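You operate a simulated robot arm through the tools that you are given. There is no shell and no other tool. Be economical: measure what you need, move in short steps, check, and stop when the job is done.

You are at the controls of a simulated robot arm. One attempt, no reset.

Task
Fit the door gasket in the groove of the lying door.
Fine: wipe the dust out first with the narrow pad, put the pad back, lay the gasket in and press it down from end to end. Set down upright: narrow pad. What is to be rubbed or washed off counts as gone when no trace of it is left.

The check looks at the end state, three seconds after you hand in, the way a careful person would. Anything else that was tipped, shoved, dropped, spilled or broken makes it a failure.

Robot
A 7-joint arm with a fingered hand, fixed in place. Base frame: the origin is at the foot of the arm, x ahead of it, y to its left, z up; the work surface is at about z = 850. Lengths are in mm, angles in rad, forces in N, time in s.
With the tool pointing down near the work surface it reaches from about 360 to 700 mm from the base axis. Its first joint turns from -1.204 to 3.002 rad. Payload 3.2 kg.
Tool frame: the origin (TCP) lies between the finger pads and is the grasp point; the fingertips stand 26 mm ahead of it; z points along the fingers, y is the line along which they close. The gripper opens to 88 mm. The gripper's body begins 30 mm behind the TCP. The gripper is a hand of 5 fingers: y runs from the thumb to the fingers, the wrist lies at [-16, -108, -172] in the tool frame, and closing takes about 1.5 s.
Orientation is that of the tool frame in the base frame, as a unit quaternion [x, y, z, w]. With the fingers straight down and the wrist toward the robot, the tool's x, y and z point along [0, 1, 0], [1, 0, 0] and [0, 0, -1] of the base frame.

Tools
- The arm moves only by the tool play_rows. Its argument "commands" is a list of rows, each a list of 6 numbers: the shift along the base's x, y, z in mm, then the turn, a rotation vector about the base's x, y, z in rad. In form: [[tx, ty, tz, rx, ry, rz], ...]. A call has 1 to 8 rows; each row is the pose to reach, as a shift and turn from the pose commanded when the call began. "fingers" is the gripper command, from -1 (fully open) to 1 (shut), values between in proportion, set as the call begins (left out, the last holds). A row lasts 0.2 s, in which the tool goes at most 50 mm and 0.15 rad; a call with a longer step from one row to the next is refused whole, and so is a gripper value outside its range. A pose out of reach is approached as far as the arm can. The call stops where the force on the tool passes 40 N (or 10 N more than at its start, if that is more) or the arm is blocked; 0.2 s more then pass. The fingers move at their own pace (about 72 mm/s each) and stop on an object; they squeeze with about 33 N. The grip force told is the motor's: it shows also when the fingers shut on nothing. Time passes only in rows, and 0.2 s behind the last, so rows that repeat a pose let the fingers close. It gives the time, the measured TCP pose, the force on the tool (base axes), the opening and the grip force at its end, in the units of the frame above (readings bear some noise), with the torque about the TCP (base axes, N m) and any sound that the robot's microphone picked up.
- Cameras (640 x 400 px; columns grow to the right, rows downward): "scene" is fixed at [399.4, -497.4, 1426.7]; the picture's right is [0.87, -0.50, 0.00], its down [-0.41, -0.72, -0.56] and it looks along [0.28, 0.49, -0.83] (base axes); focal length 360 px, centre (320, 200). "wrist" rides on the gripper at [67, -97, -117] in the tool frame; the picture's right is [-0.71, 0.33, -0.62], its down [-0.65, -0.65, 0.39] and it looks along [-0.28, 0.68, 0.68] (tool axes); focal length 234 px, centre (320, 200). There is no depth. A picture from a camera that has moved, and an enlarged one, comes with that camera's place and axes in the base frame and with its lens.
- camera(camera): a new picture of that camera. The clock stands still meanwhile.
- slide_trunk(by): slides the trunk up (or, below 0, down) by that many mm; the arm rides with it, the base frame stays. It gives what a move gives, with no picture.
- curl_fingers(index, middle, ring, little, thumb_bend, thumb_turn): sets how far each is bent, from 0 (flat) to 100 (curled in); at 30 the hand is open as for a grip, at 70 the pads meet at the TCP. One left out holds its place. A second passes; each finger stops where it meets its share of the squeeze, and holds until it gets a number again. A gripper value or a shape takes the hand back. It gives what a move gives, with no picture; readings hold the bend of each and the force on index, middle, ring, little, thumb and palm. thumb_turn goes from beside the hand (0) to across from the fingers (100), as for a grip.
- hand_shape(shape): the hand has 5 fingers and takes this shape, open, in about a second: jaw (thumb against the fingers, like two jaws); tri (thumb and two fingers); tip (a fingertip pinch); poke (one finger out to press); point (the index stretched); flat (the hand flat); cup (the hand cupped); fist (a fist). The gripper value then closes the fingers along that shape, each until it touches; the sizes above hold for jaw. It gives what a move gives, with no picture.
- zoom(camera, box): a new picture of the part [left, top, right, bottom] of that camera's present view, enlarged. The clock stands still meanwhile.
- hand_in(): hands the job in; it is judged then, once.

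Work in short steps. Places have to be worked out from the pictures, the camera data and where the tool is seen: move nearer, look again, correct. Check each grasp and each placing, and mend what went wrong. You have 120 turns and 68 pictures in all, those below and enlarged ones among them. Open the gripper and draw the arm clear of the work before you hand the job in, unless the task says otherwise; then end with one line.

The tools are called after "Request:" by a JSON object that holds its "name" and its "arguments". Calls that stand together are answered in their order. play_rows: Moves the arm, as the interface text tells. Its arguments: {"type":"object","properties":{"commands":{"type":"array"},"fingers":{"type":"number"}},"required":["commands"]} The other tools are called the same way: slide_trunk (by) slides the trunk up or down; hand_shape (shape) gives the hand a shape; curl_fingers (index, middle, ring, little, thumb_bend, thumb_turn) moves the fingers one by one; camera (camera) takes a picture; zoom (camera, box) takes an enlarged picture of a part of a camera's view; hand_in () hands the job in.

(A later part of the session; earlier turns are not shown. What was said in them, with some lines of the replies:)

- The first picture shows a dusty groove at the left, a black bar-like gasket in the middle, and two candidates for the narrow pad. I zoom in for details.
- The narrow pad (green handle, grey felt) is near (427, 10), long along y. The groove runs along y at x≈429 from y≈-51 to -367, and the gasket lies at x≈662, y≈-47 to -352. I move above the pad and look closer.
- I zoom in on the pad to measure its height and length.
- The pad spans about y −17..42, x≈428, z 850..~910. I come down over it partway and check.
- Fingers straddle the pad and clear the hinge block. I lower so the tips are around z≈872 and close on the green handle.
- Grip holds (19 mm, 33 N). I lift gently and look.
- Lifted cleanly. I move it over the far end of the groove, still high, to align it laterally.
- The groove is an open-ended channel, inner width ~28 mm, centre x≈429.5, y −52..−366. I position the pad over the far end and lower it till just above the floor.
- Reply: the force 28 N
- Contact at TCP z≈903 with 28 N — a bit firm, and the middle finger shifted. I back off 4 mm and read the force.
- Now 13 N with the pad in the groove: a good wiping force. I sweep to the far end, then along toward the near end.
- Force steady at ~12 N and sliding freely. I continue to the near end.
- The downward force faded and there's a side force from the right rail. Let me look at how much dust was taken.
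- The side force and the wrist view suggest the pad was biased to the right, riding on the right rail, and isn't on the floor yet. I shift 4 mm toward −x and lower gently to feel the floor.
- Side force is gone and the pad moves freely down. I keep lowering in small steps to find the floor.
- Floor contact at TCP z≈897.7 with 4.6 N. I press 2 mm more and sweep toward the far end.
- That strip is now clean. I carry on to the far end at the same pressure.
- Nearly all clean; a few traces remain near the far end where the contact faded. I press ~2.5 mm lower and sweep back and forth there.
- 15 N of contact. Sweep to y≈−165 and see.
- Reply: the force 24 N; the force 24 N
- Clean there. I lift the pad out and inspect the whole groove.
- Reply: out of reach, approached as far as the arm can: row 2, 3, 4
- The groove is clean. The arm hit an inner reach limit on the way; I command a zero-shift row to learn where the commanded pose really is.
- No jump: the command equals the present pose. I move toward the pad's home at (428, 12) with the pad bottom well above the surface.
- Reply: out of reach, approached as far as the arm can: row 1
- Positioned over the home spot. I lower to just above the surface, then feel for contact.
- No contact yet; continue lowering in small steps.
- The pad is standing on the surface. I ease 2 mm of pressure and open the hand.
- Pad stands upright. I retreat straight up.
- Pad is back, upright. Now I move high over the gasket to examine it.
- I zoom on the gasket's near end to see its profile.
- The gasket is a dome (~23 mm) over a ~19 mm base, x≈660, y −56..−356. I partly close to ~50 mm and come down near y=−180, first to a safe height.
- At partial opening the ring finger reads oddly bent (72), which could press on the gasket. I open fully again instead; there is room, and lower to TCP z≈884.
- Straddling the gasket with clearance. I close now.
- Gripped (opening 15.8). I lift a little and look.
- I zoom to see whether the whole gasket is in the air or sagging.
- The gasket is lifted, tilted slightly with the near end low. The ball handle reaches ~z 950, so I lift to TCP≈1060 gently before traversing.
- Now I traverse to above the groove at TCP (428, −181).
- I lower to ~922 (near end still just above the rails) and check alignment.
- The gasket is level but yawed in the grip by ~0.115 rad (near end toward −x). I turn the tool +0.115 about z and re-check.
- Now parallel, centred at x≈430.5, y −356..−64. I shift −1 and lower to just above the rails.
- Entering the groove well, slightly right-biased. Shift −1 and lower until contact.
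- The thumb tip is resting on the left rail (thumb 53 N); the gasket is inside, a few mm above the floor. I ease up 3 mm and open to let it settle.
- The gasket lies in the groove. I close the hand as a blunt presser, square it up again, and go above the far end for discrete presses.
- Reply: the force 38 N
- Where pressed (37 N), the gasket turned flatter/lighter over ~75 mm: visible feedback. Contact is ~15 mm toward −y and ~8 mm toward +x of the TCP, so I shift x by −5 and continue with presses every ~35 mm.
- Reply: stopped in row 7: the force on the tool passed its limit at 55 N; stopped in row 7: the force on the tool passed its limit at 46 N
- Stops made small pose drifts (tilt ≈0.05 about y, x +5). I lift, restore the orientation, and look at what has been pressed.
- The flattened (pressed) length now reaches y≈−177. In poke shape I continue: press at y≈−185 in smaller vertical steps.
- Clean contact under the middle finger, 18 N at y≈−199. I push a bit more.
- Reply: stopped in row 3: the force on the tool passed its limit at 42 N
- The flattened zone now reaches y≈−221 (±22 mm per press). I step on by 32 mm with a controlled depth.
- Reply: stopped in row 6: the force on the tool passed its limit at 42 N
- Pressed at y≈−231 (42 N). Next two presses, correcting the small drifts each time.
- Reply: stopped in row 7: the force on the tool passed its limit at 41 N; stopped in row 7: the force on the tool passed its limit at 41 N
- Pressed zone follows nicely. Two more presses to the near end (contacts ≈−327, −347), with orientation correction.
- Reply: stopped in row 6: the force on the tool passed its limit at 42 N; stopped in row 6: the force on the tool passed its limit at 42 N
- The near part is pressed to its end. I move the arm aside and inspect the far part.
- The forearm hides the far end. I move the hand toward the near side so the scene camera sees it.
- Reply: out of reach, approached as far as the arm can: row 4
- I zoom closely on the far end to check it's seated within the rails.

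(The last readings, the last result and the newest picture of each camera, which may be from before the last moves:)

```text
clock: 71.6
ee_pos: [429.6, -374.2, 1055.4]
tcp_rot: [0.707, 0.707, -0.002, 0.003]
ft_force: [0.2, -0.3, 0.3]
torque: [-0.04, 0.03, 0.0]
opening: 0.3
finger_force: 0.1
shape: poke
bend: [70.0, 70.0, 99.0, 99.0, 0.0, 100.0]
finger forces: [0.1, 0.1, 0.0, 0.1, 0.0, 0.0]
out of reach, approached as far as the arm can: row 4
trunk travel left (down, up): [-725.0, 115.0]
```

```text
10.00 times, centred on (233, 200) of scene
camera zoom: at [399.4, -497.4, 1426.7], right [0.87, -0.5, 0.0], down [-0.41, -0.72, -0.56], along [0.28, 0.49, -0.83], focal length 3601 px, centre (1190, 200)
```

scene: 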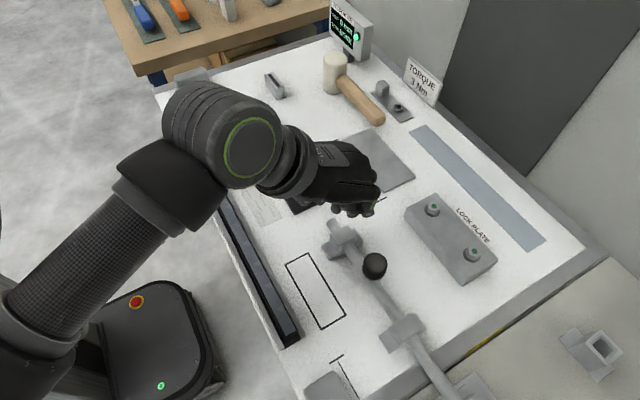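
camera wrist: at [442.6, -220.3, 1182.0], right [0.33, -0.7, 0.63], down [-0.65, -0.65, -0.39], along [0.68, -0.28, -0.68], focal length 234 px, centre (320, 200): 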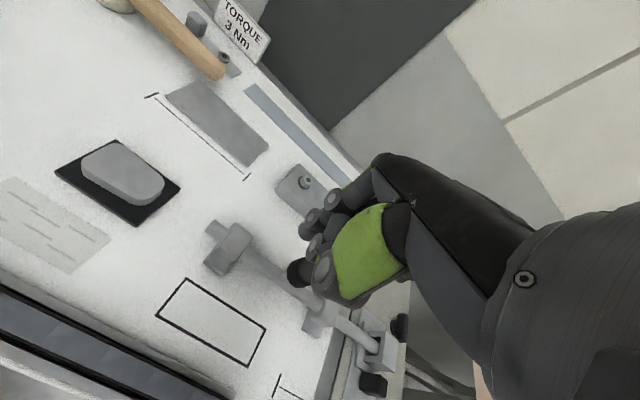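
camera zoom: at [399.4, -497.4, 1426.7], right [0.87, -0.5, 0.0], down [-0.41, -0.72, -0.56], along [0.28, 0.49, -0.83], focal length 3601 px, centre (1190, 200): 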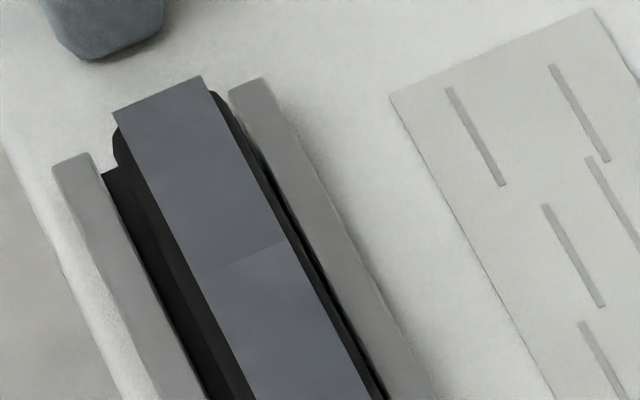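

The gasket is pressed over its full length and sits inside both groove ends with ~8–11 mm to spare each side. I open the hand and draw clear to the start pose.

Request:
{"name": "hand_shape", "arguments": {"shape": "jaw"}}

Request:
{"name": "play_rows", "arguments": {"commands": [[20, 45, 10, 0, 0, 0], [40, 90, 20, 0, 0, 0], [60, 135, 40, 0, 0, 0], [80, 180, 60, 0, 0, 0], [95, 220, 80, 0, 0, 0]], "fingers": -1}}

Request:
{"name": "camera", "arguments": {"camera": "scene"}}

```text
clock: 72.5
ee_pos: [428.7, -373.8, 1056.8]
tcp_rot: [0.707, 0.707, -0.001, 0.003]
ft_force: [0.6, 0.7, -0.4]
torque: [0.02, -0.03, -0.02]
opening: 87.5
finger_force: 0.1
shape: jaw
bend: [30.0, 30.0, 30.0, 30.0, 30.0, 97.0]
finger forces: [0.0, 0.1, 0.0, 0.0, 0.0, 0.0]
trunk travel left (down, up): [-725.0, 115.0]
```

```text
refused: row 1 steps farther than a row can; nothing moved
```

```text
3 pictures are left
```

scene: 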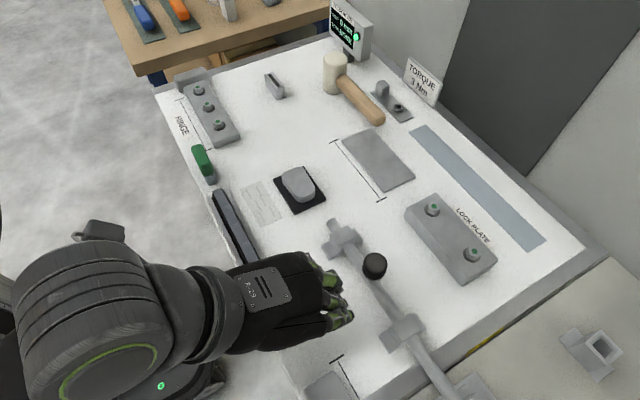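

The step was too long; I repeat with shorter steps.

Request:
{"name": "play_rows", "arguments": {"commands": [[15, 35, 10, 0, 0, 0], [30, 70, 20, 0, 0, 0], [45, 105, 30, 0, 0, 0], [60, 140, 40, 0, 0, 0], [75, 175, 50, 0, 0, 0], [90, 210, 60, 0, 0, 0]], "fingers": -1}}

Request:
{"name": "camera", "arguments": {"camera": "scene"}}

```text
clock: 73.9
ee_pos: [523.2, -162.8, 1118.1]
tcp_rot: [0.708, 0.706, -0.002, 0.002]
ft_force: [-0.2, 0.6, 0.6]
torque: [-0.01, 0.02, 0.0]
opening: 87.9
finger_force: 0.0
shape: jaw
bend: [30.0, 30.0, 30.0, 30.0, 30.0, 97.0]
finger forces: [0.0, 0.0, 0.0, 0.0, 0.0, 0.1]
trunk travel left (down, up): [-725.0, 115.0]
```

```text
2 pictures are left
```

scene: 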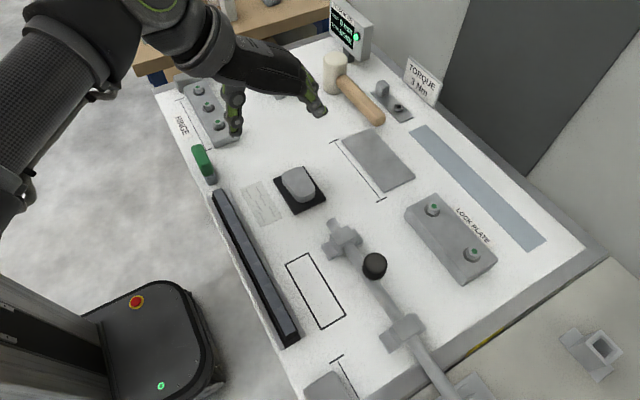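

The picture shows the gasket pressed in along its full length, the pad upright at its place, and everything else undisturbed. I hand in.

Request:
{"name": "hand_in", "arguments": {}}

```text
The job is handed in.
```

I wiped the groove clean, stood the narrow pad back upright where it was, and laid the gasket in the groove and pressed it down from end to end. The job is handed in.
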